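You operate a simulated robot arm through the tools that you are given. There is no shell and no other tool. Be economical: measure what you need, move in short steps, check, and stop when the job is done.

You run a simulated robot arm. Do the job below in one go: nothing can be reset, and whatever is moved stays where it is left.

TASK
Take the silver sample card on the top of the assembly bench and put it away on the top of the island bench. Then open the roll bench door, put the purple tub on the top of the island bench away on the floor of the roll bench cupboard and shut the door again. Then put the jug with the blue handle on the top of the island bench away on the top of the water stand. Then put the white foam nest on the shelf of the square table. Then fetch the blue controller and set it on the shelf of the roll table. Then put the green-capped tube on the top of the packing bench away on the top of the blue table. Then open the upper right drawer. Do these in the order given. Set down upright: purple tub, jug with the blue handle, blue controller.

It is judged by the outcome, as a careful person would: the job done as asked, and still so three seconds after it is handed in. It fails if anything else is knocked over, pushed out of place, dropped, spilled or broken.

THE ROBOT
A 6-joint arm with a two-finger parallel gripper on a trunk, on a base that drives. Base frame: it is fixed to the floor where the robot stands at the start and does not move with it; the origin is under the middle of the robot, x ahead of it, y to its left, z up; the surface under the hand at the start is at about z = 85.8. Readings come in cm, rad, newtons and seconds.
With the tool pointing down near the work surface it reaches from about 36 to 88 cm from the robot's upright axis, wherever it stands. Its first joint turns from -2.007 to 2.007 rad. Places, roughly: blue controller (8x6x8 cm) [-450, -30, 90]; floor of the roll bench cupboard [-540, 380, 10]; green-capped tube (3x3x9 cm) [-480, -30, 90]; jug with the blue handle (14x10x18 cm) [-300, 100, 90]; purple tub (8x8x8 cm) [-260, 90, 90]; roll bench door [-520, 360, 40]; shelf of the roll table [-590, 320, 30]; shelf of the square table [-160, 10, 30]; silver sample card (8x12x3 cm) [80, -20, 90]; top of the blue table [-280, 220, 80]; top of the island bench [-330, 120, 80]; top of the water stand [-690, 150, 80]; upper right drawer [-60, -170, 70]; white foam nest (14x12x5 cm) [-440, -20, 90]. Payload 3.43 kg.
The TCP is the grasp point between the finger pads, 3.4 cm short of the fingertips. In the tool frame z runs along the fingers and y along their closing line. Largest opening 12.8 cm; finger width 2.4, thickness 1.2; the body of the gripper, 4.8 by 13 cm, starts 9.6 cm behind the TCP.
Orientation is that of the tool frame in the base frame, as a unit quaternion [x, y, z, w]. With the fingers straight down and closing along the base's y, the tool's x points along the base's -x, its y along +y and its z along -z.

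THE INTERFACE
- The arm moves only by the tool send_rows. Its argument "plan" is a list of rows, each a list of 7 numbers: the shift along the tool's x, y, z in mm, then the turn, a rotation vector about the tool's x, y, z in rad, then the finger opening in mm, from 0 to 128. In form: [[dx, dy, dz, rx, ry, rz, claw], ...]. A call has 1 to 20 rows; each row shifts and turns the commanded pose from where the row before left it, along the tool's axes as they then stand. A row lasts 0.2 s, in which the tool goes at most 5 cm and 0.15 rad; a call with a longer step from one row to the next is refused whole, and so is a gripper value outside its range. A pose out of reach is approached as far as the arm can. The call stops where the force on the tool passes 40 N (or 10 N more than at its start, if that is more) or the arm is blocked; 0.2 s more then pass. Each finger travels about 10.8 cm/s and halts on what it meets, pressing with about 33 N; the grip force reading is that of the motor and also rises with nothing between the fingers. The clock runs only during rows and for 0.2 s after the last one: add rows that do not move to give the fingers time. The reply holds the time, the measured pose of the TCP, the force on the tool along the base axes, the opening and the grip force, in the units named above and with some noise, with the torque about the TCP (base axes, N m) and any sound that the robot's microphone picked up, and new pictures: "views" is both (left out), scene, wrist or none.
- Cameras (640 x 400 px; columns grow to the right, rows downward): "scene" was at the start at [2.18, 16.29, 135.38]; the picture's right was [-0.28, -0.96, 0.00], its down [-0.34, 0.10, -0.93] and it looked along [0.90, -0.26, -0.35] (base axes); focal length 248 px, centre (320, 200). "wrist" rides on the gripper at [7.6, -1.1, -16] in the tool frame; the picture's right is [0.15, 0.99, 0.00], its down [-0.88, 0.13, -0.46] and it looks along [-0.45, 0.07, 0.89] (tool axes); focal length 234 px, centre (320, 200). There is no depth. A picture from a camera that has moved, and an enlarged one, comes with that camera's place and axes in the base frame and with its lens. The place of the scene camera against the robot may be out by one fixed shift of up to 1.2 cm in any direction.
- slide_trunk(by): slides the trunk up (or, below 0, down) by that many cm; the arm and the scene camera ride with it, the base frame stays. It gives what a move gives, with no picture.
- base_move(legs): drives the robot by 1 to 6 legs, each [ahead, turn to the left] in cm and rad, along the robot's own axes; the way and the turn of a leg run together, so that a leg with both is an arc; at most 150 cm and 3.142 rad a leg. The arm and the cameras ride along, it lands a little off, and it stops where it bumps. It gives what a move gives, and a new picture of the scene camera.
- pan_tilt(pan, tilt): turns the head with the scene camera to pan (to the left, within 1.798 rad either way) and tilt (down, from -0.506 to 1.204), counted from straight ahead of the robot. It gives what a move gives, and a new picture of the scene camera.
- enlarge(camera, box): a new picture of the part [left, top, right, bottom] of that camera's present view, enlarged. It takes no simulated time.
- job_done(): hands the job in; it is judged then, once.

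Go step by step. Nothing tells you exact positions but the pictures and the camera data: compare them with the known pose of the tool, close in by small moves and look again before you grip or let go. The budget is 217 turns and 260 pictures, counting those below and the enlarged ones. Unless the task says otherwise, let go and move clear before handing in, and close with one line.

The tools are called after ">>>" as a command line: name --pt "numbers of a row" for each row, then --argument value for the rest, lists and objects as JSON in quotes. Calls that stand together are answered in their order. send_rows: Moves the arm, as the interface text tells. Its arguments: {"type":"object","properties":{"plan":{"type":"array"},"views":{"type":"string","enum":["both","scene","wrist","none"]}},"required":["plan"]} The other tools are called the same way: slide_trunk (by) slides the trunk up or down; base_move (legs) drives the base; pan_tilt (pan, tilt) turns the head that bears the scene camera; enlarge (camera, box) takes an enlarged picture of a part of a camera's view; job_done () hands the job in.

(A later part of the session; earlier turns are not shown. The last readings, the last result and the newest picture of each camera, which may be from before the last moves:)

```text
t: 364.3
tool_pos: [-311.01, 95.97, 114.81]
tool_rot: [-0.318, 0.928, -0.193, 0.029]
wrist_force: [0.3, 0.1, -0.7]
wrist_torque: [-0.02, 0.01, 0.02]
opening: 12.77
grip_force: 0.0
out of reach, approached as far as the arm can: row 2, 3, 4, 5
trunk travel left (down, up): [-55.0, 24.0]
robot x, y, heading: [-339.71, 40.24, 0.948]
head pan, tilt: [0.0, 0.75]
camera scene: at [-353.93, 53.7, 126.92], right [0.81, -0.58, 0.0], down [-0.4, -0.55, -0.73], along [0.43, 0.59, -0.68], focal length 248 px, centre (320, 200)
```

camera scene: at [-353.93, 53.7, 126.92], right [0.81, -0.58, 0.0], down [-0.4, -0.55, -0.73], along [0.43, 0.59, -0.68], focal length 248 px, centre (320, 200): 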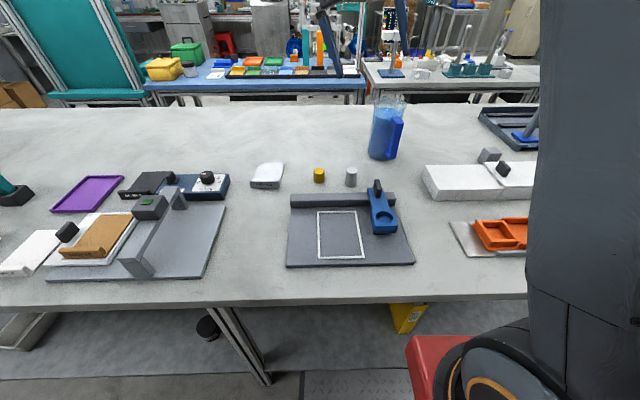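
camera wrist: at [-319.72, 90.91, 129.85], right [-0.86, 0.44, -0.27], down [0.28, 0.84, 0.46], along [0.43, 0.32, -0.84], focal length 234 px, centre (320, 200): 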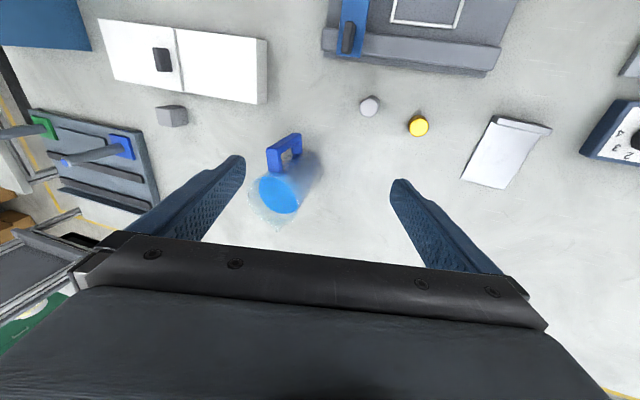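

Still stuck leaning. I'll move the hand to the robot's centre line (as in the starting pose) and try again there.

>>> send_rows --pt "0 -30 0 0 0 0 128" --pt "0 -30 -10 0 0 0 128" --pt "0 -30 -10 0 0 0 128" --pt "0 0 0 0 -0.12 0 128" --pt "0 0 0 -0.13 0 0 128" --pt "0 0 0 -0.13 0 0 128" --pt "0 0 0 -0.13 0 0 128" --pt "0 0 0 0 0 0 128" --views "none"

```text
t: 366.1
tool_pos: [-306.22, 89.94, 119.51]
tool_rot: [-0.336, 0.931, -0.093, 0.104]
wrist_force: [-0.7, -0.3, -0.1]
wrist_torque: [0.0, -0.02, 0.0]
opening: 12.8
grip_force: 0.0
out of reach, approached as far as the arm can: row 6, 7
trunk travel left (down, up): [-55.0, 24.0]
robot x, y, heading: [-339.84, 39.99, 0.949]
head pan, tilt: [0.0, 0.75]
```

I'll use the tilted grasp instead (as with the tub): at about 40° tilt, gripping the jug's upper body above the handle top. First I set that orientation.

>>> send_rows --pt "0 0 0 0 -0.14 0 128" --pt "0 0 0 0 -0.14 0 128" --pt "0 0 0 0 -0.14 0 128" --pt "0 0 0 0 -0.14 0 128" --pt "0 0 0 0 -0.05 0 128" --pt "0 0 0 -0.12 0 0 128" --pt "0 0 0 -0.12 0 0 128" --pt "0 0 0 0 0 0 128" --views "none"

```text
t: 367.9
tool_pos: [-306.12, 89.93, 119.53]
tool_rot: [-0.392, 0.849, 0.115, 0.334]
wrist_force: [0.2, -0.4, 0.7]
wrist_torque: [-0.01, 0.01, 0.01]
opening: 12.82
grip_force: 0.1
trunk travel left (down, up): [-55.0, 24.0]
robot x, y, heading: [-339.58, 40.11, 0.945]
head pan, tilt: [0.0, 0.75]
```

That levelled well. I'll fine-tune yaw and lean, and take a look.

>>> send_rows --pt "0 0 0 -0.059 -0.006 -0.068 128" --pt "0 0 0 -0.059 -0.006 -0.068 128" --pt "0 0 0 -0.088 0 0 128" --pt "0 0 0 0 0 0 128" --views "wrist"

```text
t: 368.9
tool_pos: [-308.14, 91.11, 118.93]
tool_rot: [-0.445, 0.821, 0.129, 0.333]
wrist_force: [0.1, -0.5, -0.6]
wrist_torque: [-0.04, -0.01, -0.01]
opening: 12.8
grip_force: 0.1
out of reach, approached as far as the arm can: row 1, 2, 3
trunk travel left (down, up): [-55.0, 24.0]
robot x, y, heading: [-339.6, 39.95, 0.95]
head pan, tilt: [0.0, 0.75]
camera wrist: at [-317.04, 77.4, 125.92], right [-0.86, 0.47, -0.18], down [0.03, 0.41, 0.91], along [0.5, 0.78, -0.37], focal length 234 px, centre (320, 200)
```

wrist: 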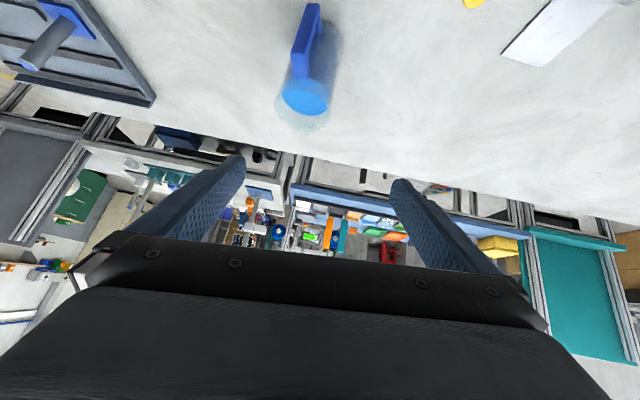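

The handle lies nearly in the tool's plane toward me, good for straddling. The jug axis is at about (-297,98.5). I'll align laterally and descend two thirds of the way.

>>> send_rows --pt "0 -28 0 0 0 0 128" --pt "10 0 36 0 0 0 128" --pt "10 0 36 0 0 0 128" --pt "10 0 36 0 0 0 128" --pt "10 0 36 0 0 0 128" --pt "0 0 0 0 0 0 128" --views "both"

```text
t: 370.3
tool_pos: [-302.02, 94.9, 105.38]
tool_rot: [-0.444, 0.822, 0.128, 0.333]
wrist_force: [0.5, -0.2, -0.2]
wrist_torque: [0.01, -0.01, 0.03]
opening: 12.79
grip_force: 0.0
out of reach, approached as far as the arm can: row 1
trunk travel left (down, up): [-55.0, 24.0]
robot x, y, heading: [-339.66, 40.24, 0.953]
head pan, tilt: [0.0, 0.75]
camera scene: at [-353.94, 53.69, 126.93], right [0.81, -0.58, 0.0], down [-0.4, -0.55, -0.73], along [0.43, 0.59, -0.68], focal length 248 px, centre (320, 200)
camera wrist: at [-311.01, 81.19, 112.36], right [-0.86, 0.47, -0.18], down [0.03, 0.41, 0.91], along [0.5, 0.78, -0.37], focal length 234 px, centre (320, 200)
```

scene: 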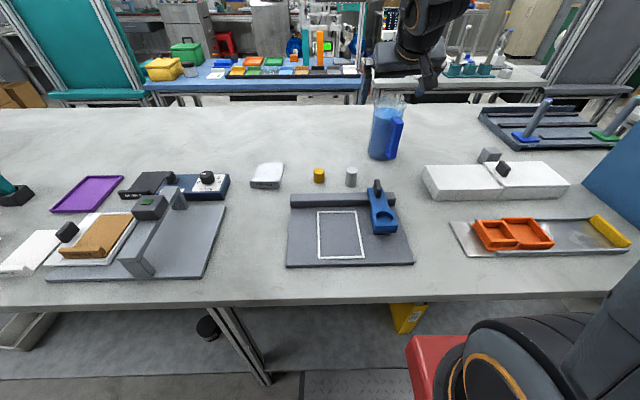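
wrist: 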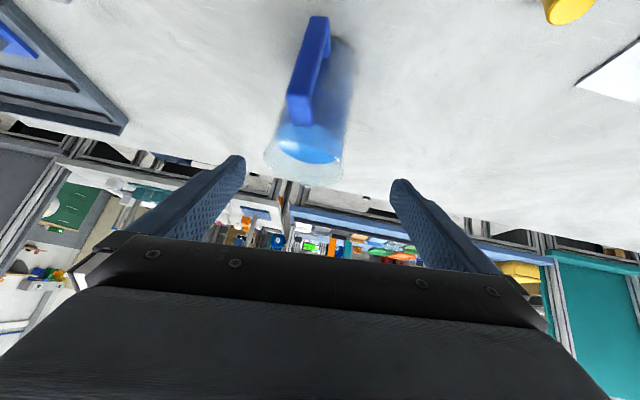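

Slight lateral correction, then down onto the jug's upper body.

>>> send_rows --pt "0 -13 0 0 0 0 128" --pt "12 0 33 0 0 0 128" --pt "12 0 33 0 0 0 128" --pt "12 0 33 0 0 0 128" --pt "0 0 0 0 0 0 128" --views "wrist"

```text
t: 371.5
tool_pos: [-298.17, 96.84, 95.64]
tool_rot: [-0.445, 0.822, 0.129, 0.331]
wrist_force: [-0.6, -1.2, -0.1]
wrist_torque: [0.01, -0.02, -0.02]
opening: 12.83
grip_force: 0.1
trunk travel left (down, up): [-55.0, 24.0]
robot x, y, heading: [-339.52, 40.12, 0.949]
head pan, tilt: [0.0, 0.75]
camera wrist: at [-307.12, 83.15, 102.73], right [-0.86, 0.47, -0.18], down [0.04, 0.41, 0.91], along [0.5, 0.78, -0.37], focal length 234 px, centre (320, 200)
```

wrist: 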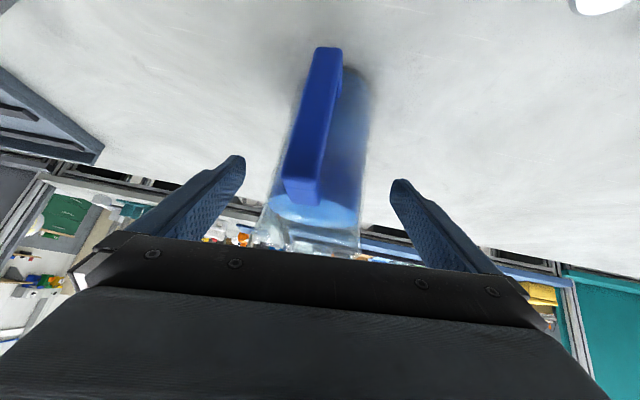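

Centred. Closing slowly on the body.

>>> send_rows --pt "0 0 0 0 0 0 118" --pt "0 0 0 0 0 0 110" --pt "0 0 0 0 0 0 104" --pt "0 0 0 0 0 0 98" --pt "0 0 0 0 0 0 92" --pt "0 0 0 0 0 0 86" --pt "0 0 0 0 0 0 80" --pt "0 0 0 0 0 0 74" --pt "0 0 0 0 0 0 68" --pt "0 0 0 0 0 0 60" --pt "0 0 0 0 0 0 60" --views "wrist"

```text
t: 373.9
tool_pos: [-298.24, 96.83, 95.74]
tool_rot: [-0.445, 0.821, 0.129, 0.333]
wrist_force: [-1.5, -1.7, 1.0]
wrist_torque: [0.14, 0.3, 0.1]
opening: 7.57
grip_force: 32.6
trunk travel left (down, up): [-55.0, 24.0]
robot x, y, heading: [-339.51, 40.41, 0.944]
head pan, tilt: [0.0, 0.75]
camera wrist: at [-307.13, 83.14, 102.76], right [-0.86, 0.47, -0.18], down [0.03, 0.41, 0.91], along [0.5, 0.78, -0.37], focal length 234 px, centre (320, 200)
```

wrist: 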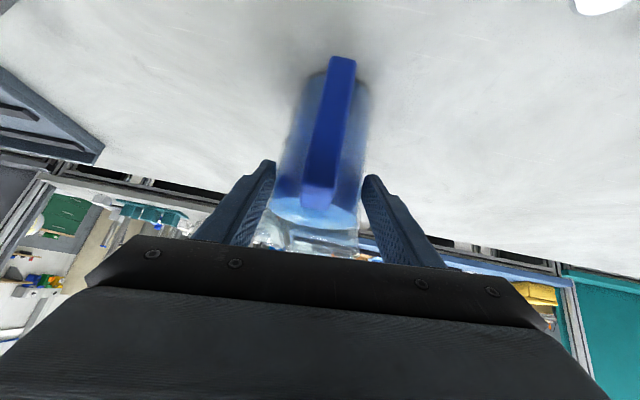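

The opening of 7.6 cm and the base's position suggest I grip 2–3 cm short of the jug's axis. I'll reopen, go 3.3 cm further in, and close again.

>>> send_rows --pt "0 0 0 0 0 0 90" --pt "0 0 0 0 0 0 110" --pt "0 0 0 0 0 0 126" --pt "-12.2 -1.5 11 0 0 0 126" --pt "-12.2 -1.5 11 0 0 0 126" --pt "0 0 0 0 0 0 126" --views "wrist"

```text
t: 375.3
tool_pos: [-296.08, 99.4, 95.71]
tool_rot: [-0.445, 0.821, 0.129, 0.333]
wrist_force: [-0.3, -0.3, 0.2]
wrist_torque: [0.0, 0.03, 0.0]
opening: 12.6
grip_force: 0.0
trunk travel left (down, up): [-55.0, 24.0]
robot x, y, heading: [-339.55, 39.91, 0.951]
head pan, tilt: [0.0, 0.75]
camera wrist: at [-305.02, 85.67, 102.74], right [-0.86, 0.47, -0.18], down [0.03, 0.41, 0.91], along [0.5, 0.78, -0.37], focal length 234 px, centre (320, 200)
```

wrist: 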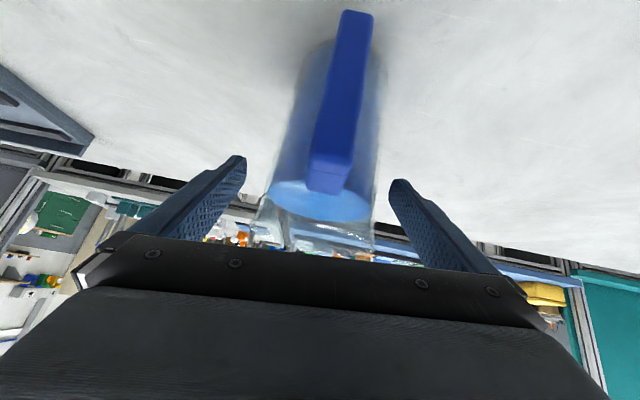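

Centred (jug mid ≈ column 325). Closing slowly again.

>>> send_rows --pt "0 0 0 0 0 0 118" --pt "0 0 0 0 0 0 110" --pt "0 0 0 0 0 0 104" --pt "0 0 0 0 0 0 98" --pt "0 0 0 0 0 0 92" --pt "0 0 0 0 0 0 86" --pt "0 0 0 0 0 0 80" --pt "0 0 0 0 0 0 74" --pt "0 0 0 0 0 0 66" --pt "0 0 0 0 0 0 60" --pt "0 0 0 0 0 0 60" --views "wrist"

```text
t: 377.7
tool_pos: [-296.2, 99.42, 95.76]
tool_rot: [-0.445, 0.822, 0.129, 0.333]
wrist_force: [-2.3, 1.9, -0.1]
wrist_torque: [0.57, 0.57, -0.01]
opening: 9.25
grip_force: 33.2
trunk travel left (down, up): [-55.0, 24.0]
robot x, y, heading: [-339.6, 39.88, 0.945]
head pan, tilt: [0.0, 0.75]
camera wrist: at [-305.04, 85.67, 102.75], right [-0.86, 0.47, -0.18], down [0.03, 0.41, 0.91], along [0.5, 0.78, -0.37], focal length 234 px, centre (320, 200)
```

wrist: 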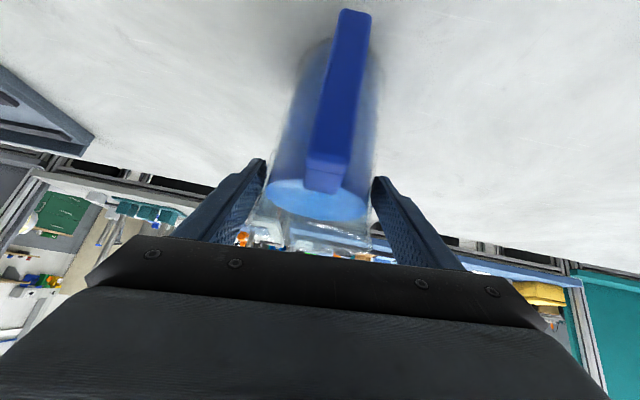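

9.25 cm now, at full diameter. Gentle test lift.

>>> send_rows --pt "-3.3 -0.4 -3.7 0 0 0 60" --pt "-6.6 -0.9 -7.4 0 0 0 60" --pt "-6.6 -0.9 -7.4 0 0 0 60" --pt "-6.6 -0.9 -7.4 0 0 0 60" --pt "0 0 0 0 0 0 60" --pt "0 0 0 0 0 0 60" --views "both"

```text
t: 379.1
tool_pos: [-296.14, 99.38, 99.21]
tool_rot: [-0.445, 0.821, 0.13, 0.333]
wrist_force: [-1.3, 0.4, -9.2]
wrist_torque: [0.21, 0.28, 0.06]
opening: 8.98
grip_force: 32.8
trunk travel left (down, up): [-55.0, 24.0]
robot x, y, heading: [-339.34, 39.84, 0.95]
head pan, tilt: [0.0, 0.75]
camera scene: at [-353.91, 53.73, 126.92], right [0.81, -0.58, 0.0], down [-0.4, -0.55, -0.73], along [0.43, 0.59, -0.68], focal length 248 px, centre (320, 200)
camera wrist: at [-305.01, 85.65, 106.19], right [-0.86, 0.47, -0.18], down [0.03, 0.41, 0.91], along [0.5, 0.78, -0.37], focal length 234 px, centre (320, 200)
```

scene: 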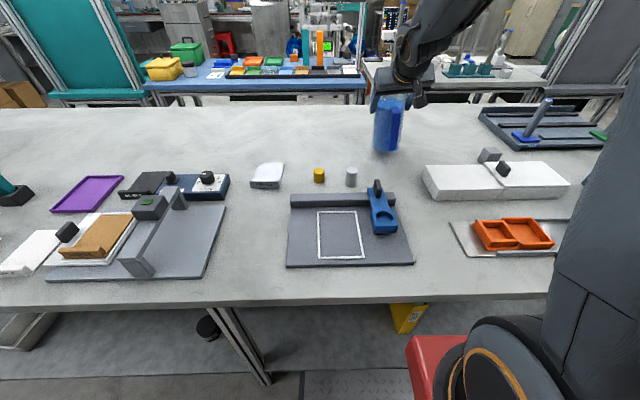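
wrist: 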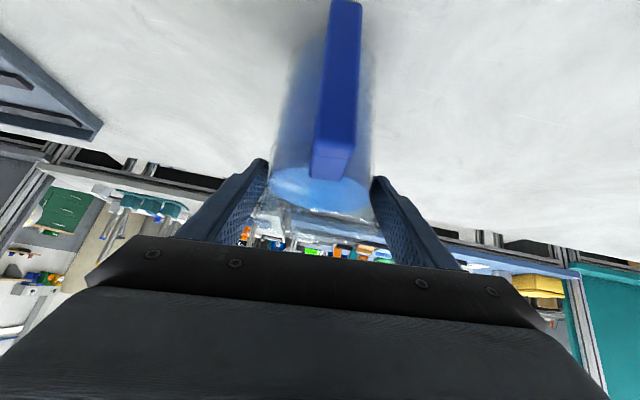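

It's off the bench, though the grip changed a little. I'll wait a moment and check for slipping and tilt.

>>> send_rows --pt "0 0 0 0 0 0 40" --pt "0 0 0 0 0 0 40" --pt "0 0 0 0 0 0 40" --pt "0 0 0 0 0 0 40" --pt "0 0 0 0 0 0 40" --pt "0 0 0 0 0 0 40" --views "wrist"

>>> enlarge --camera "scene" --box '[326, 60, 470, 170]'

```text
t: 380.5
tool_pos: [-296.14, 99.32, 99.12]
tool_rot: [-0.445, 0.821, 0.129, 0.333]
wrist_force: [2.0, -1.3, -8.2]
wrist_torque: [-0.15, -0.28, -0.05]
opening: 8.97
grip_force: 32.9
trunk travel left (down, up): [-55.0, 24.0]
robot x, y, heading: [-339.63, 40.08, 0.947]
head pan, tilt: [0.0, 0.75]
camera wrist: at [-305.01, 85.65, 106.19], right [-0.86, 0.47, -0.18], down [0.03, 0.41, 0.91], along [0.5, 0.78, -0.37], focal length 234 px, centre (320, 200)
```

wrist: 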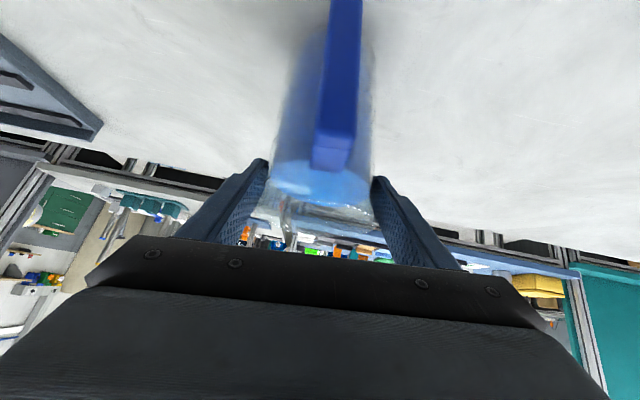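

```text
3.64 times, centred on (398, 115) of scene
camera zoom: at [-353.91, 53.73, 126.92], right [0.81, -0.58, 0.0], down [-0.4, -0.55, -0.73], along [0.43, 0.59, -0.68], focal length 902 px, centre (36, 509)
```

zoom: 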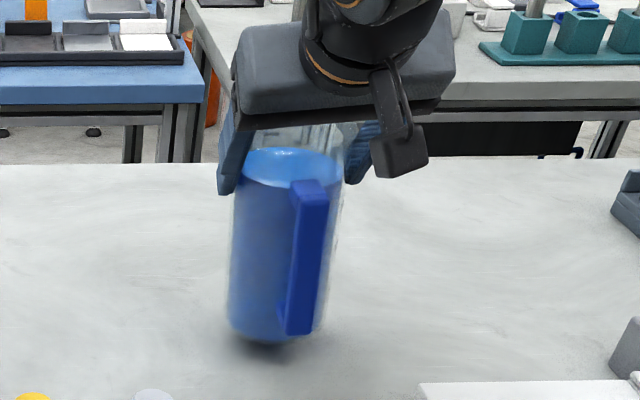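

The jug hangs from the grip like a plumb pendulum, steady at 8.97 cm opening, so it stays upright. I'll lift it gently, then raise the trunk and back out slowly.

>>> send_rows --pt "-3.3 -0.4 -3.7 0 0 0 40" --pt "-5.3 -0.7 -6 0 0 0 40" --pt "-5.3 -0.7 -6 0 0 0 40" --pt "-5.3 -0.7 -6 0 0 0 40" --pt "-5.3 -0.7 -6 0 0 0 40" --pt "-3.3 -0.4 -3.7 0 0 0 40" --pt "0 0 0 0 0 0 40" --views "none"

>>> slide_trunk --by 10

>>> base_move --legs '[[-14, 0], [-13, 0]]'

```text
t: 382.1
tool_pos: [-296.04, 99.24, 103.39]
tool_rot: [-0.445, 0.822, 0.129, 0.332]
wrist_force: [0.7, 0.0, -9.1]
wrist_torque: [0.05, 0.02, -0.04]
opening: 8.97
grip_force: 33.0
trunk travel left (down, up): [-55.0, 24.0]
robot x, y, heading: [-339.48, 40.07, 0.952]
head pan, tilt: [0.0, 0.75]
```

```text
t: 383.4
tool_pos: [-296.24, 99.35, 113.28]
tool_rot: [-0.444, 0.822, 0.128, 0.333]
wrist_force: [-0.4, -0.4, -8.9]
wrist_torque: [0.05, 0.04, 0.01]
opening: 8.95
grip_force: 32.5
trunk travel left (down, up): [-65.0, 14.0]
robot x, y, heading: [-339.28, 40.03, 0.953]
head pan, tilt: [0.0, 0.75]
```

```text
t: 385.6
tool_pos: [-311.92, 77.54, 113.34]
tool_rot: [-0.445, 0.821, 0.129, 0.333]
wrist_force: [0.8, -0.9, -8.6]
wrist_torque: [0.08, 0.03, 0.01]
opening: 8.97
grip_force: 33.1
trunk travel left (down, up): [-65.0, 14.0]
robot x, y, heading: [-355.3, 17.8, 0.947]
head pan, tilt: [0.0, 0.75]
camera scene: at [-371.21, 29.57, 136.92], right [0.81, -0.58, 0.0], down [-0.4, -0.56, -0.73], along [0.43, 0.59, -0.68], focal length 248 px, centre (320, 200)
```

scene: 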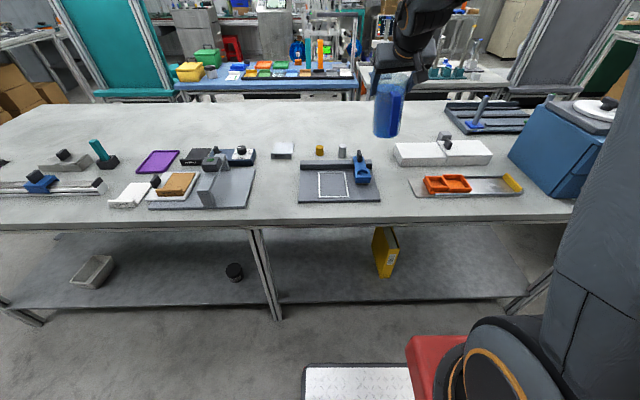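

Stable. I'll turn and drive up the lane.

>>> base_move --legs '[[0, 0.79], [0, 0.788], [80, 0], [80, 0], [87, 0]]'

```text
t: 402.2
tool_pos: [-617.85, 204.22, 113.32]
tool_rot: [0.896, -0.263, -0.327, -0.144]
wrist_force: [0.6, 0.0, -9.2]
wrist_torque: [0.01, 0.04, 0.02]
opening: 8.97
grip_force: 33.0
trunk travel left (down, up): [-65.0, 14.0]
robot x, y, heading: [-557.98, 161.38, 2.526]
head pan, tilt: [0.0, 0.75]
camera scene: at [-570.76, 145.15, 136.92], right [0.58, 0.82, 0.0], down [0.56, -0.39, -0.73], along [-0.6, 0.42, -0.68], focal length 248 px, centre (320, 200)
```

scene: 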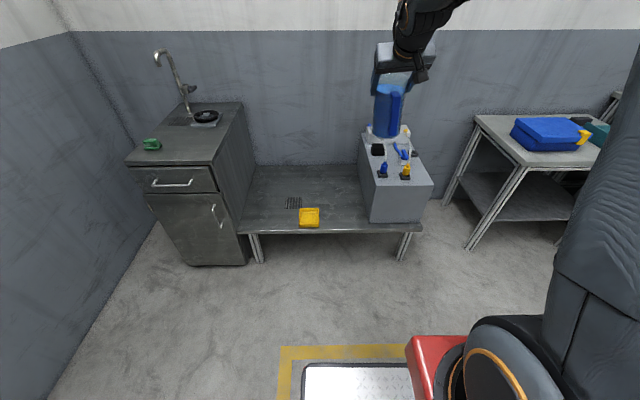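

Stand top: d −290..−254, n 631..694, z≈80, with the tap and ring at the back and a sponge at the left. I'll set the jug front right, near (d −266, n 646), turning left a bit and driving up.

>>> base_move --legs '[[0, 0.624], [24, 0], [24, 0], [0, 0.056]]'

```text
t: 407.5
tool_pos: [-679.54, 156.48, 113.23]
tool_rot: [0.933, 0.051, -0.356, -0.027]
wrist_force: [-0.5, 0.0, -8.8]
wrist_torque: [-0.09, 0.01, 0.0]
opening: 8.98
grip_force: 33.0
trunk travel left (down, up): [-65.0, 14.0]
robot x, y, heading: [-606.22, 160.83, -3.073]
head pan, tilt: [0.0, 0.75]
camera scene: at [-606.44, 140.58, 136.92], right [-0.07, 1.0, 0.0], down [0.68, 0.04, -0.73], along [-0.73, -0.05, -0.68], focal length 248 px, centre (320, 200)
```

scene: 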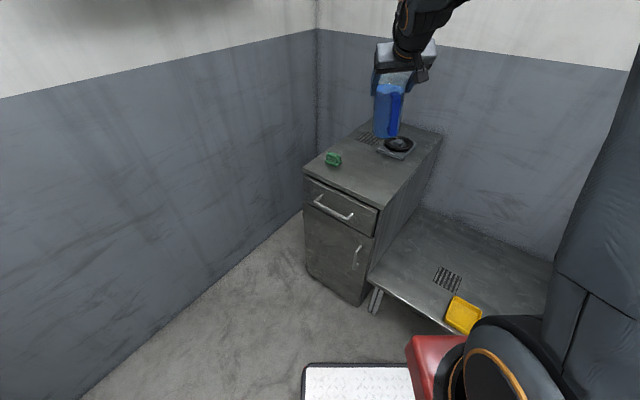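

Right over the spot. I'll lower with the trunk, then slowly with the arm.

>>> slide_trunk --by -10

>>> send_rows --pt "5.3 0.7 6 0 0 0 40" --pt "5.3 0.7 6 0 0 0 40" --pt "5.3 0.7 6 0 0 0 40" --pt "5.3 0.7 6 0 0 0 40" --pt "5.3 0.7 6 0 0 0 40" --pt "5.3 0.7 6 0 0 0 40" --pt "5.3 0.7 6 0 0 0 40" --pt "2.6 0.3 3 0 0 0 40" --pt "0 0 0 0 0 0 40" --pt "0 0 0 0 0 0 40" --views "both"

```text
t: 408.9
tool_pos: [-679.55, 156.53, 103.26]
tool_rot: [0.933, 0.051, -0.356, -0.026]
wrist_force: [-0.4, 0.4, -8.2]
wrist_torque: [-0.05, 0.04, 0.0]
opening: 8.97
grip_force: 33.4
trunk travel left (down, up): [-55.0, 24.0]
robot x, y, heading: [-606.25, 160.48, -3.075]
head pan, tilt: [0.0, 0.75]
```

```text
t: 411.1
tool_pos: [-679.64, 156.49, 97.31]
tool_rot: [0.933, 0.051, -0.356, -0.026]
wrist_force: [-0.5, 0.9, -8.5]
wrist_torque: [-0.02, 0.0, 0.02]
opening: 8.98
grip_force: 32.9
trunk travel left (down, up): [-55.0, 24.0]
robot x, y, heading: [-606.34, 160.85, -3.076]
head pan, tilt: [0.0, 0.75]
camera scene: at [-609.21, 140.39, 126.92], right [-0.07, 1.0, 0.0], down [0.68, 0.04, -0.73], along [-0.73, -0.05, -0.68], focal length 248 px, centre (320, 200)
camera wrist: at [-663.48, 158.2, 104.27], right [0.18, -0.97, -0.18], down [-0.34, -0.24, 0.91], along [-0.92, -0.1, -0.37], focal length 234 px, centre (320, 200)
```

scene: 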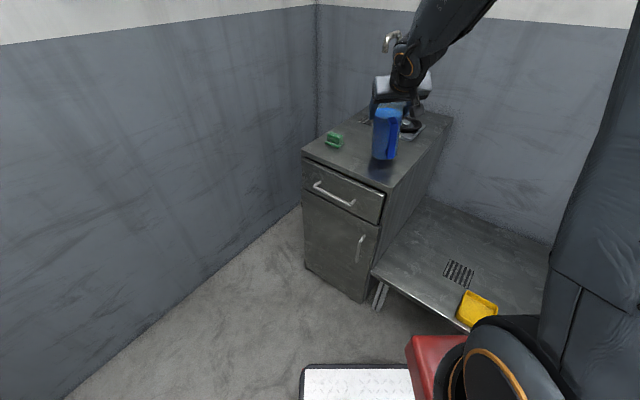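
wrist: 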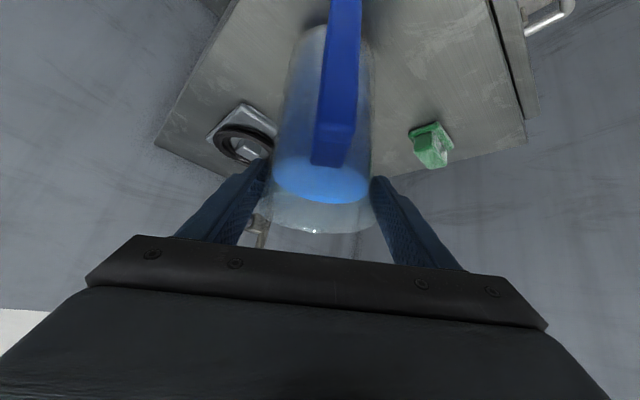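

Jug bottom about 4 cm above the stand. Creeping down.

>>> send_rows --pt "4 0.5 4.5 0 0 0 40" --pt "4 0.5 4.5 0 0 0 40" --pt "4 0.5 4.5 0 0 0 40" --pt "2 0.25 2.2 0 0 0 40" --pt "2 0.25 2.2 0 0 0 40" --pt "0 0 0 0 0 0 40" --views "none"

>>> send_rows --pt "2 0.25 2.2 0 0 0 40" --pt "2 0.25 2.2 0 0 0 40" --pt "0 0 0 0 0 0 40" --views "none"

>>> send_rows --pt "2 0.25 2.2 0 0 0 40" --pt "0 0 0 0 0 0 40" --views "wrist"

```text
t: 412.4
tool_pos: [-679.55, 156.5, 95.05]
tool_rot: [0.932, 0.051, -0.358, -0.026]
wrist_force: [-1.8, 1.5, 25.9]
wrist_torque: [-0.87, 0.5, -0.06]
opening: 8.98
grip_force: 32.8
trunk travel left (down, up): [-55.0, 24.0]
robot x, y, heading: [-606.28, 160.63, -3.07]
head pan, tilt: [0.0, 0.75]
```

```text
t: 413.2
tool_pos: [-679.6, 156.57, 94.47]
tool_rot: [0.932, 0.05, -0.357, -0.027]
wrist_force: [-1.4, 1.0, 25.7]
wrist_torque: [-0.88, 0.46, -0.06]
opening: 8.96
grip_force: 33.6
trunk travel left (down, up): [-55.0, 24.0]
robot x, y, heading: [-606.03, 160.92, -3.074]
head pan, tilt: [0.0, 0.75]
```

```text
t: 413.9
tool_pos: [-679.46, 156.52, 94.06]
tool_rot: [0.932, 0.05, -0.357, -0.027]
wrist_force: [-1.5, 2.0, 23.8]
wrist_torque: [-0.76, 0.47, -0.07]
opening: 8.96
grip_force: 32.7
trunk travel left (down, up): [-55.0, 24.0]
robot x, y, heading: [-606.36, 160.71, -3.075]
head pan, tilt: [0.0, 0.75]
camera wrist: at [-663.37, 158.25, 101.05], right [0.18, -0.97, -0.18], down [-0.34, -0.24, 0.91], along [-0.92, -0.1, -0.37], focal length 234 px, centre (320, 200)
```

wrist: 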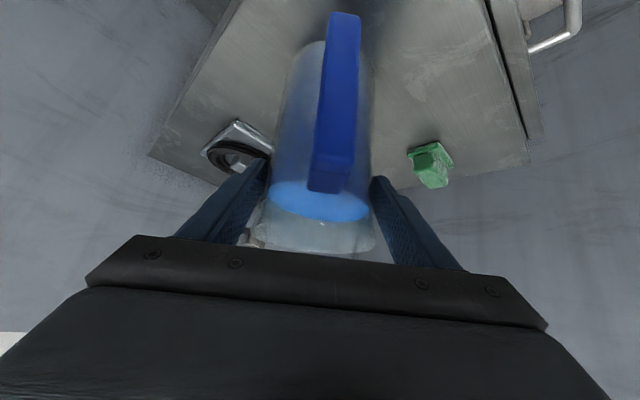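

It stands on the stand. I'll release slowly and withdraw along the tool axis.

>>> send_rows --pt "-1.3 0 -1.5 0 0 0 40" --pt "0 0 0 0 0 0 95" --pt "0 0 0 0 0 0 102" --pt "0 0 0 0 0 0 110" --pt "0 0 0 0 0 0 118" --pt "0 0 0 0 0 0 126" --pt "0 0 0 0 0 0 126" --views "wrist"

```text
t: 415.4
tool_pos: [-679.61, 156.46, 94.21]
tool_rot: [0.933, 0.051, -0.356, -0.026]
wrist_force: [0.0, 0.7, -0.2]
wrist_torque: [-0.04, 0.0, 0.01]
opening: 12.61
grip_force: 0.1
trunk travel left (down, up): [-55.0, 24.0]
robot x, y, heading: [-606.0, 160.68, -3.078]
head pan, tilt: [0.0, 0.75]
camera wrist: at [-663.43, 158.2, 101.21], right [0.18, -0.97, -0.18], down [-0.34, -0.24, 0.91], along [-0.92, -0.1, -0.37], focal length 234 px, centre (320, 200)
```

wrist: 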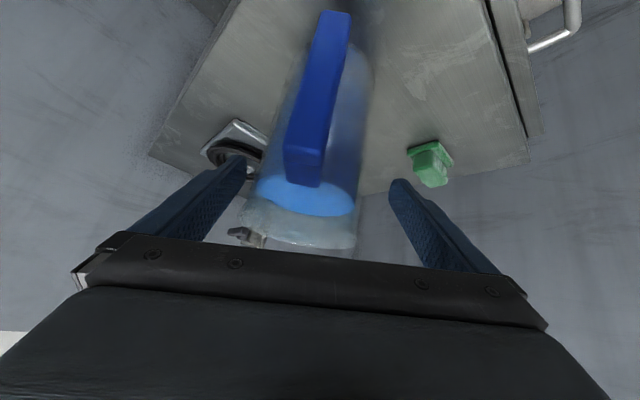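

Jug stands freely, slightly nearer the left finger. I'll shift 1 cm left, then withdraw.

>>> send_rows --pt "0 -9 0 0 0 0 128" --pt "0 0 -25 0 0 0 128" --pt "0 0 -40 0 0 0 128" --pt "0 0 -45 0 0 0 128" --pt "0 0 -45 0 0 0 128" --pt "0 0 -45 0 0 0 100" --pt "0 0 0 0 0 0 60" --views "scene"

```text
t: 417.1
tool_pos: [-666.36, 157.09, 108.99]
tool_rot: [0.932, 0.049, -0.357, -0.03]
wrist_force: [0.0, -0.5, -0.7]
wrist_torque: [-0.02, 0.0, 0.02]
opening: 6.02
grip_force: 0.0
trunk travel left (down, up): [-55.0, 24.0]
robot x, y, heading: [-606.34, 160.86, -3.073]
head pan, tilt: [0.0, 0.75]
camera scene: at [-609.19, 140.39, 126.92], right [-0.07, 1.0, 0.0], down [0.68, 0.04, -0.73], along [-0.73, -0.05, -0.68], focal length 248 px, centre (320, 200)
```

scene: 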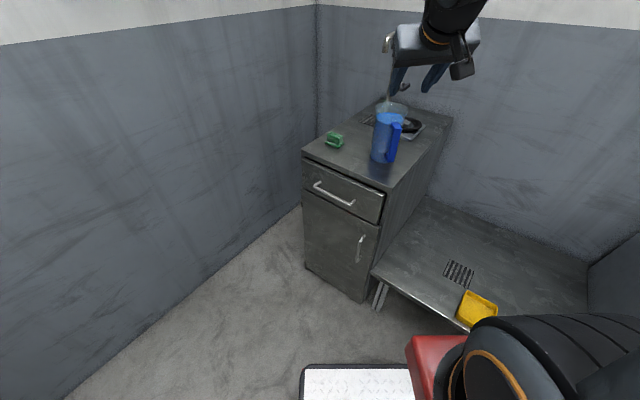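

The jug stands upright on the water stand. Next the foam nest on the packing bench: I'll back out, reverse down the lane, and look left at the bench.

>>> slide_trunk --by 10

>>> base_move --legs '[[-48, 0], [0, -0.685], [-101, 0], [-101, 0]]'

>>> pan_tilt --pan 1.5 --tilt 0.6

```text
t: 418.4
tool_pos: [-666.21, 157.06, 119.1]
tool_rot: [0.932, 0.049, -0.357, -0.03]
wrist_force: [0.1, 0.5, -0.1]
wrist_torque: [-0.03, 0.01, 0.01]
opening: 6.02
grip_force: 0.1
trunk travel left (down, up): [-65.0, 14.0]
robot x, y, heading: [-606.09, 160.78, -3.073]
head pan, tilt: [0.0, 0.75]
```

```text
t: 432.8
tool_pos: [-441.1, 80.49, 119.15]
tool_rot: [0.896, -0.265, -0.326, -0.147]
wrist_force: [0.0, -0.1, 0.0]
wrist_torque: [0.02, 0.02, 0.0]
opening: 6.02
grip_force: 0.1
trunk travel left (down, up): [-65.0, 14.0]
robot x, y, heading: [-392.27, 45.26, 2.524]
head pan, tilt: [0.0, 0.75]
camera scene: at [-404.78, 29.32, 136.92], right [0.58, 0.82, 0.0], down [0.56, -0.39, -0.73], along [-0.6, 0.42, -0.68], focal length 248 px, centre (320, 200)
```

scene: 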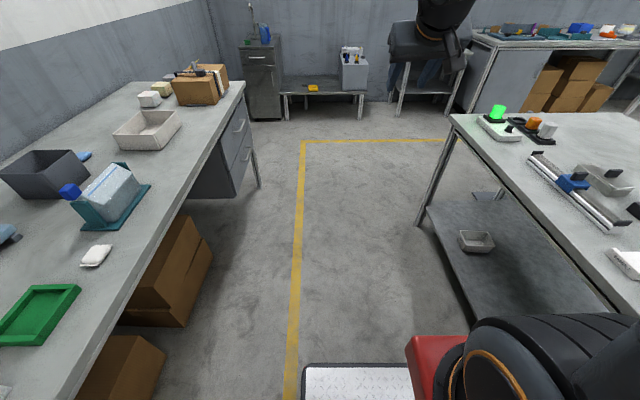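

```text
t: 434.4
tool_pos: [-441.02, 80.47, 119.03]
tool_rot: [0.895, -0.265, -0.326, -0.148]
wrist_force: [-0.1, -0.2, 0.6]
wrist_torque: [0.01, 0.01, 0.01]
opening: 6.0
grip_force: 0.1
trunk travel left (down, up): [-65.0, 14.0]
robot x, y, heading: [-392.31, 45.45, 2.524]
head pan, tilt: [1.499, 0.6]
camera scene: at [-403.64, 17.7, 138.21], right [-0.77, 0.64, 0.0], down [0.36, 0.44, -0.83], along [-0.52, -0.64, -0.56], focal length 248 px, centre (320, 200)
```

scene: 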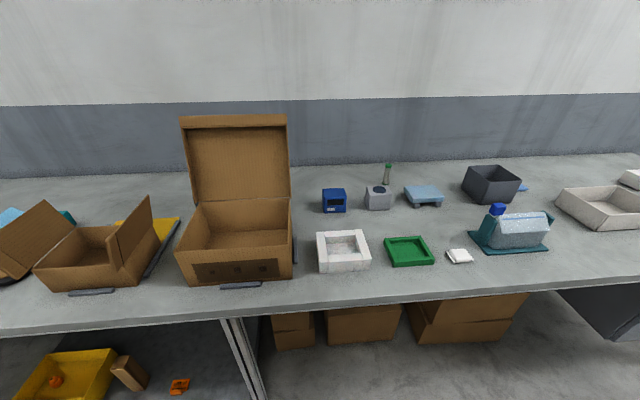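

I see the white foam nest at (343,250), blue controller at (334,200), and the green-capped tube at (387,175). I'll zoom in on them.

>>> enlarge --camera "scene" --box '[296, 150, 440, 280]'

```text
3.08 times, centred on (368, 215) of scene
camera zoom: at [-403.64, 17.7, 138.21], right [-0.77, 0.64, 0.0], down [0.36, 0.44, -0.83], along [-0.52, -0.64, -0.56], focal length 763 px, centre (172, 154)
```

zoom: 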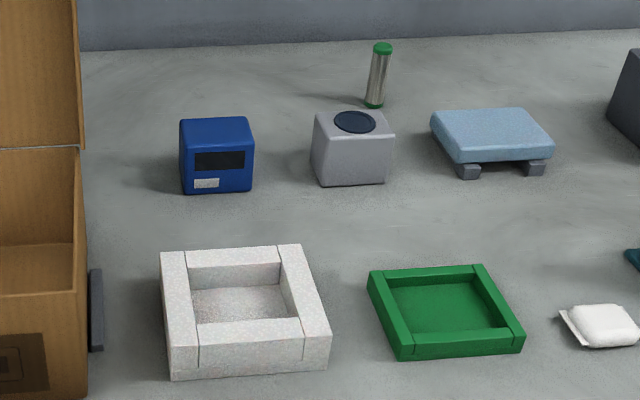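

The nest has ~2.5 cm thick walls and an open recess, so I can pinch its right wall. I'll turn to face the bench and come closer.

>>> base_move --legs '[[0, 1.571], [20, 0]]'

>>> pan_tilt --pan 0.0 --tilt 0.7

>>> send_rows --pt "0 0 0 0 0 0 80" --views "wrist"

```text
t: 439.8
tool_pos: [-439.1, -19.48, 119.17]
tool_rot: [0.822, 0.443, -0.336, 0.126]
wrist_force: [0.2, -0.3, -0.4]
wrist_torque: [-0.01, -0.01, -0.01]
opening: 5.98
grip_force: 0.1
trunk travel left (down, up): [-65.0, 14.0]
robot x, y, heading: [-403.6, 29.01, -2.19]
head pan, tilt: [1.499, 0.6]
camera scene: at [-377.49, 17.58, 138.21], right [-0.64, -0.77, 0.0], down [-0.43, 0.36, -0.83], along [0.63, -0.53, -0.56], focal length 248 px, centre (320, 200)
```

scene: 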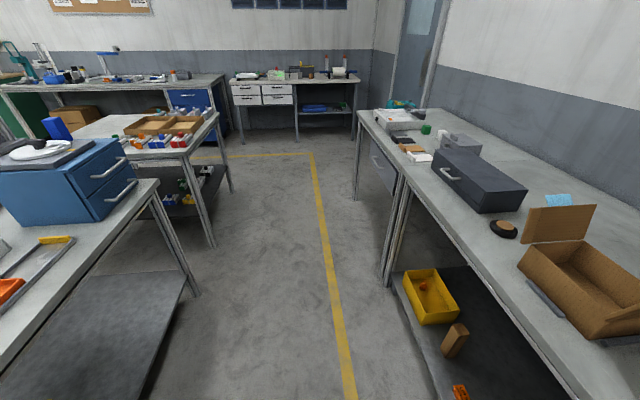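

```text
t: 441.4
tool_pos: [-439.24, -19.59, 119.1]
tool_rot: [0.821, 0.444, -0.336, 0.126]
wrist_force: [-1.2, -0.2, 0.0]
wrist_torque: [0.03, 0.01, -0.03]
opening: 6.0
grip_force: 0.0
trunk travel left (down, up): [-65.0, 14.0]
robot x, y, heading: [-404.04, 29.02, -2.192]
head pan, tilt: [0.0, 0.7]
camera scene: at [-389.24, 16.31, 137.35], right [-0.81, 0.58, 0.0], down [0.37, 0.52, -0.76], along [-0.45, -0.62, -0.64], focal length 248 px, centre (320, 200)
```

scene: 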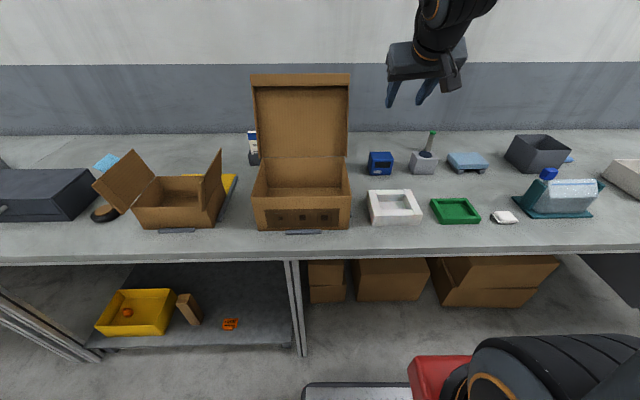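

```text
t: 441.8
tool_pos: [-439.08, -19.56, 119.23]
tool_rot: [0.821, 0.444, -0.336, 0.126]
wrist_force: [-0.8, -0.4, 0.6]
wrist_torque: [-0.01, 0.03, 0.0]
opening: 7.99
grip_force: 0.1
trunk travel left (down, up): [-65.0, 14.0]
robot x, y, heading: [-404.07, 29.15, -2.189]
head pan, tilt: [0.0, 0.7]
camera wrist: at [-430.17, -6.07, 126.12], right [0.86, -0.48, -0.19], down [-0.03, -0.41, 0.91], along [-0.51, -0.78, -0.37], focal length 234 px, centre (320, 200)
```

wrist: 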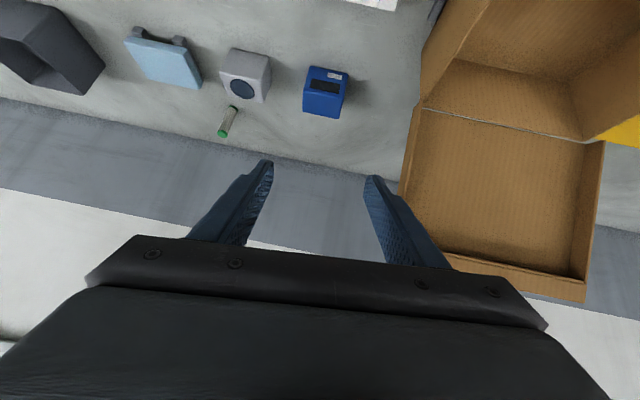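

I'll back off 8 cm, shift to the nest's right wall, and square the tool.

>>> base_move --legs '[[-8, 0]]'

>>> send_rows --pt "26 -18.8 29 0 0 0 80" --pt "26 -18.8 29 0 0 0 80" --pt "26 -18.8 29 0 0 0 80" --pt "26 -18.8 29 0 0 0 80" --pt "0 0 0 -0.066 -0.009 -0.074 80" --pt "0 0 0 -0.12 0 0 80" --pt "0 0 0 0 0 0 80" --views "both"

```text
t: 442.9
tool_pos: [-434.5, -13.09, 119.06]
tool_rot: [0.822, 0.443, -0.335, 0.125]
wrist_force: [-1.1, 1.4, -0.5]
wrist_torque: [0.01, 0.01, 0.0]
opening: 8.03
grip_force: 0.0
trunk travel left (down, up): [-65.0, 14.0]
robot x, y, heading: [-399.41, 35.87, -2.193]
head pan, tilt: [0.0, 0.7]
camera scene: at [-384.55, 22.87, 137.35], right [-0.81, 0.58, 0.0], down [0.37, 0.52, -0.76], along [-0.45, -0.62, -0.64], focal length 248 px, centre (320, 200)
```

scene: 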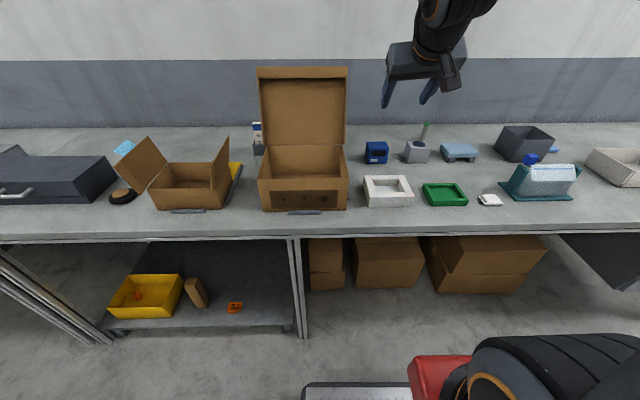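

```text
t: 444.5
tool_pos: [-441.28, -8.2, 104.05]
tool_rot: [0.789, 0.502, -0.299, 0.19]
wrist_force: [0.2, -0.1, -0.7]
wrist_torque: [-0.05, 0.01, -0.01]
opening: 7.98
grip_force: 0.0
out of reach, approached as far as the arm can: row 2, 3
trunk travel left (down, up): [-65.0, 14.0]
robot x, y, heading: [-398.74, 35.8, -2.193]
head pan, tilt: [0.0, 0.7]
camera scene: at [-384.54, 22.88, 137.35], right [-0.81, 0.58, 0.0], down [0.37, 0.52, -0.76], along [-0.45, -0.62, -0.64], focal length 248 px, centre (320, 200)
camera wrist: at [-435.42, 6.91, 111.05], right [0.94, -0.32, -0.1], down [-0.03, -0.38, 0.92], along [-0.33, -0.87, -0.37], focal length 234 px, centre (320, 200)
```

scene: 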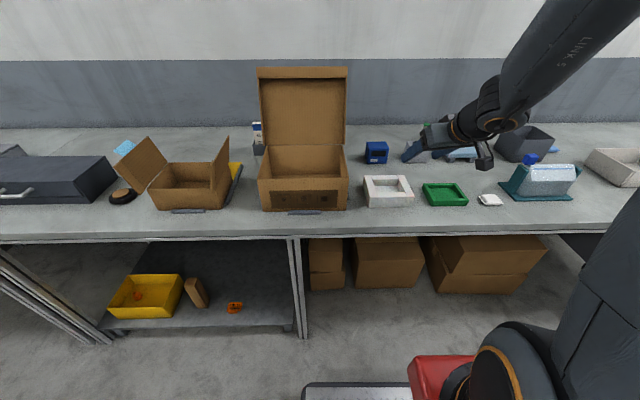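
wrist: 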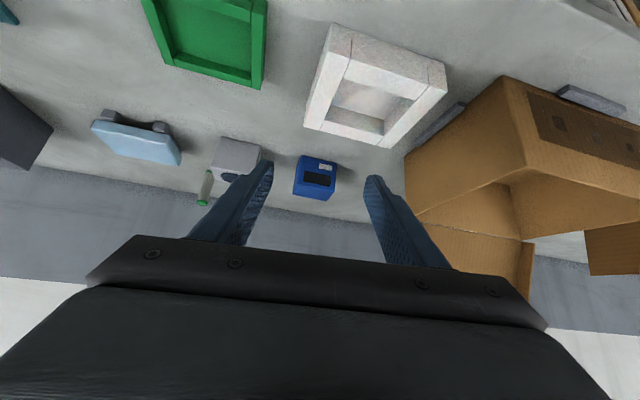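

Yaw needs −0.175. The nest spans d −260..−274, n 344..356, so its right wall runs along n≈355. I'll correct and descend most of the way.

>>> send_rows --pt "0 0 0 0.058 0 0.066 80" --pt "0 0 0 0.058 0 0.066 80" --pt "17 1 35 0 0 0 80" --pt "17 1 35 0 0 0 80" --pt "17 1 35 0 0 0 80" --pt "0 0 0 0 0 0 80" --views "wrist"

```text
t: 445.9
tool_pos: [-442.83, -11.12, 92.83]
tool_rot: [0.829, 0.431, -0.315, 0.163]
wrist_force: [-0.4, 0.5, 0.1]
wrist_torque: [0.01, 0.0, 0.0]
opening: 8.02
grip_force: 0.0
trunk travel left (down, up): [-65.0, 14.0]
robot x, y, heading: [-399.18, 35.97, -2.196]
head pan, tilt: [0.0, 0.7]
camera wrist: at [-434.4, 2.8, 99.72], right [0.87, -0.48, -0.1], down [-0.1, -0.37, 0.92], along [-0.48, -0.8, -0.37], focal length 234 px, centre (320, 200)
```

wrist: 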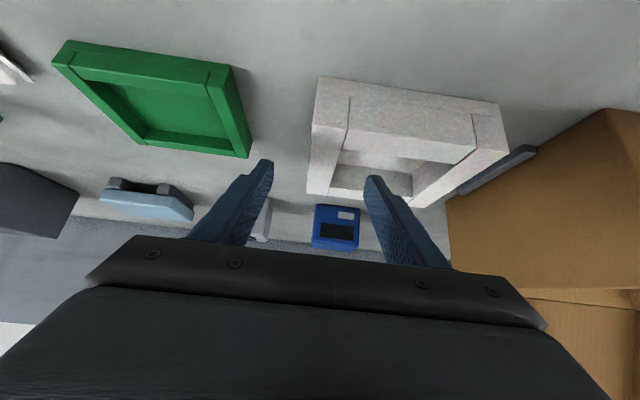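

Wall is between the fingers. Final 4 cm down, then close.

>>> send_rows --pt "8 6 20 0 0 0 80" --pt "8 0 20 0 0 0 80" --pt "0 0 0 0 0 0 60" --pt "0 0 0 0 0 0 40" --pt "0 0 0 0 0 0 20" --pt "0 0 0 0 0 0 10" --pt "0 0 0 0 0 0 10" --views "wrist"

```text
t: 446.5
tool_pos: [-442.92, -12.4, 89.71]
tool_rot: [0.829, 0.43, -0.318, 0.163]
wrist_force: [2.6, 3.9, 9.0]
wrist_torque: [-0.21, -0.36, 0.17]
opening: 8.02
grip_force: 0.0
trunk travel left (down, up): [-65.0, 14.0]
robot x, y, heading: [-399.25, 35.68, -2.194]
head pan, tilt: [0.0, 0.7]
stopped in row 2: the force on the tool passed its limit at 80 N (the readings are from after the stop); the commanded pose is now the measured one
camera wrist: at [-434.47, 1.57, 96.67], right [0.87, -0.48, -0.1], down [-0.1, -0.36, 0.93], along [-0.48, -0.8, -0.36], focal length 234 px, centre (320, 200)
```

wrist: 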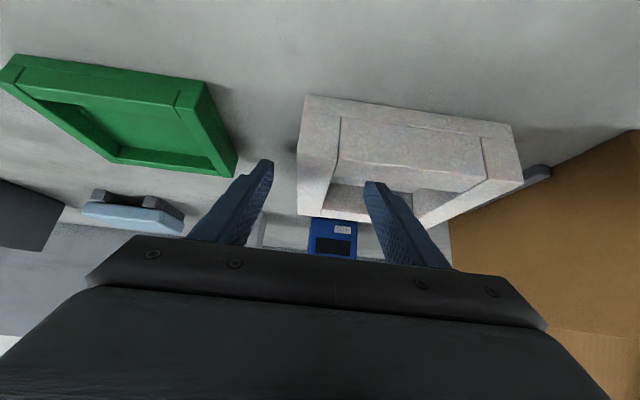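

The inner finger touched the recess floor. That's the depth limit, so I'll rise 3 mm and close on the wall.

>>> send_rows --pt "-2 0 -2.2 0 0 0 80" --pt "0 0 0 0 0 0 60" --pt "0 0 0 0 0 0 40" --pt "0 0 0 0 0 0 20" --pt "0 0 0 0 0 0 10" --pt "0 0 0 0 0 0 10" --views "wrist"

```text
t: 447.9
tool_pos: [-442.9, -12.32, 90.12]
tool_rot: [0.83, 0.43, -0.316, 0.163]
wrist_force: [-0.5, 1.1, -0.6]
wrist_torque: [0.0, -0.03, 0.05]
opening: 2.32
grip_force: 32.9
trunk travel left (down, up): [-65.0, 14.0]
robot x, y, heading: [-398.98, 35.53, -2.194]
head pan, tilt: [0.0, 0.7]
camera wrist: at [-434.45, 1.57, 96.91], right [0.87, -0.48, -0.1], down [-0.1, -0.37, 0.93], along [-0.48, -0.8, -0.36], focal length 234 px, centre (320, 200)
```

wrist: 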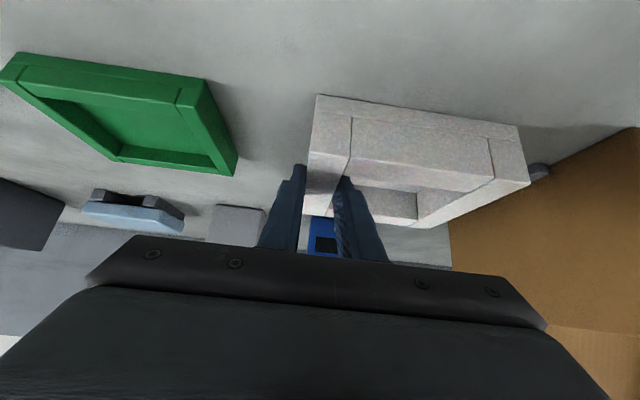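

Wall gripped (2.3 cm). Lifting a little to check.

>>> send_rows --pt "-10 0 -11.2 0 0 0 10" --pt "-13.3 0 -15 0 0 0 10" --pt "-13.3 0 -15 0 0 0 10" --pt "-20 0 -22.5 0 0 0 10" --pt "-20 0 -22.5 0 0 0 10" --pt "-20 0 -22.5 0 0 0 10" --pt "0 0 0 0 0 0 10" --pt "0 0 0 0 0 0 10" --views "both"

```text
t: 449.7
tool_pos: [-442.86, -12.24, 104.46]
tool_rot: [0.829, 0.431, -0.316, 0.164]
wrist_force: [-0.2, 0.8, -0.4]
wrist_torque: [0.02, -0.01, 0.0]
opening: 2.28
grip_force: 32.6
trunk travel left (down, up): [-65.0, 14.0]
robot x, y, heading: [-399.05, 35.49, -2.198]
head pan, tilt: [0.0, 0.7]
camera scene: at [-384.55, 22.88, 137.35], right [-0.81, 0.58, 0.0], down [0.37, 0.52, -0.76], along [-0.45, -0.62, -0.64], focal length 248 px, centre (320, 200)
camera wrist: at [-434.44, 1.62, 111.39], right [0.87, -0.48, -0.1], down [-0.1, -0.37, 0.93], along [-0.48, -0.8, -0.36], focal length 234 px, centre (320, 200)
```

scene: 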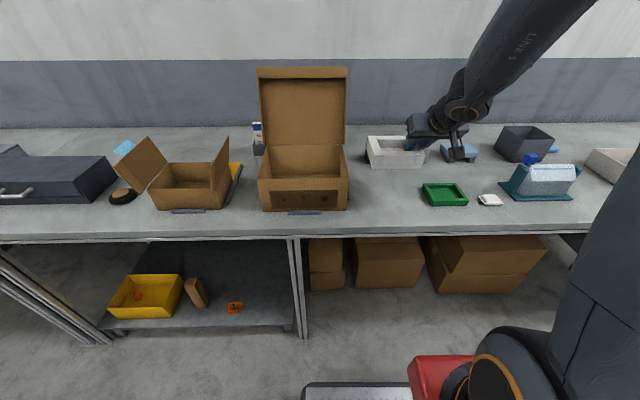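
wrist: 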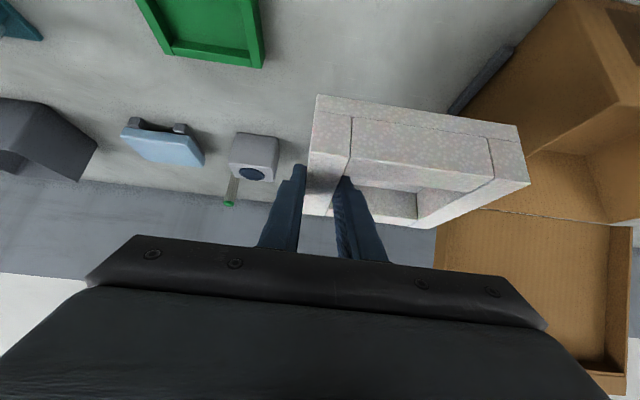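

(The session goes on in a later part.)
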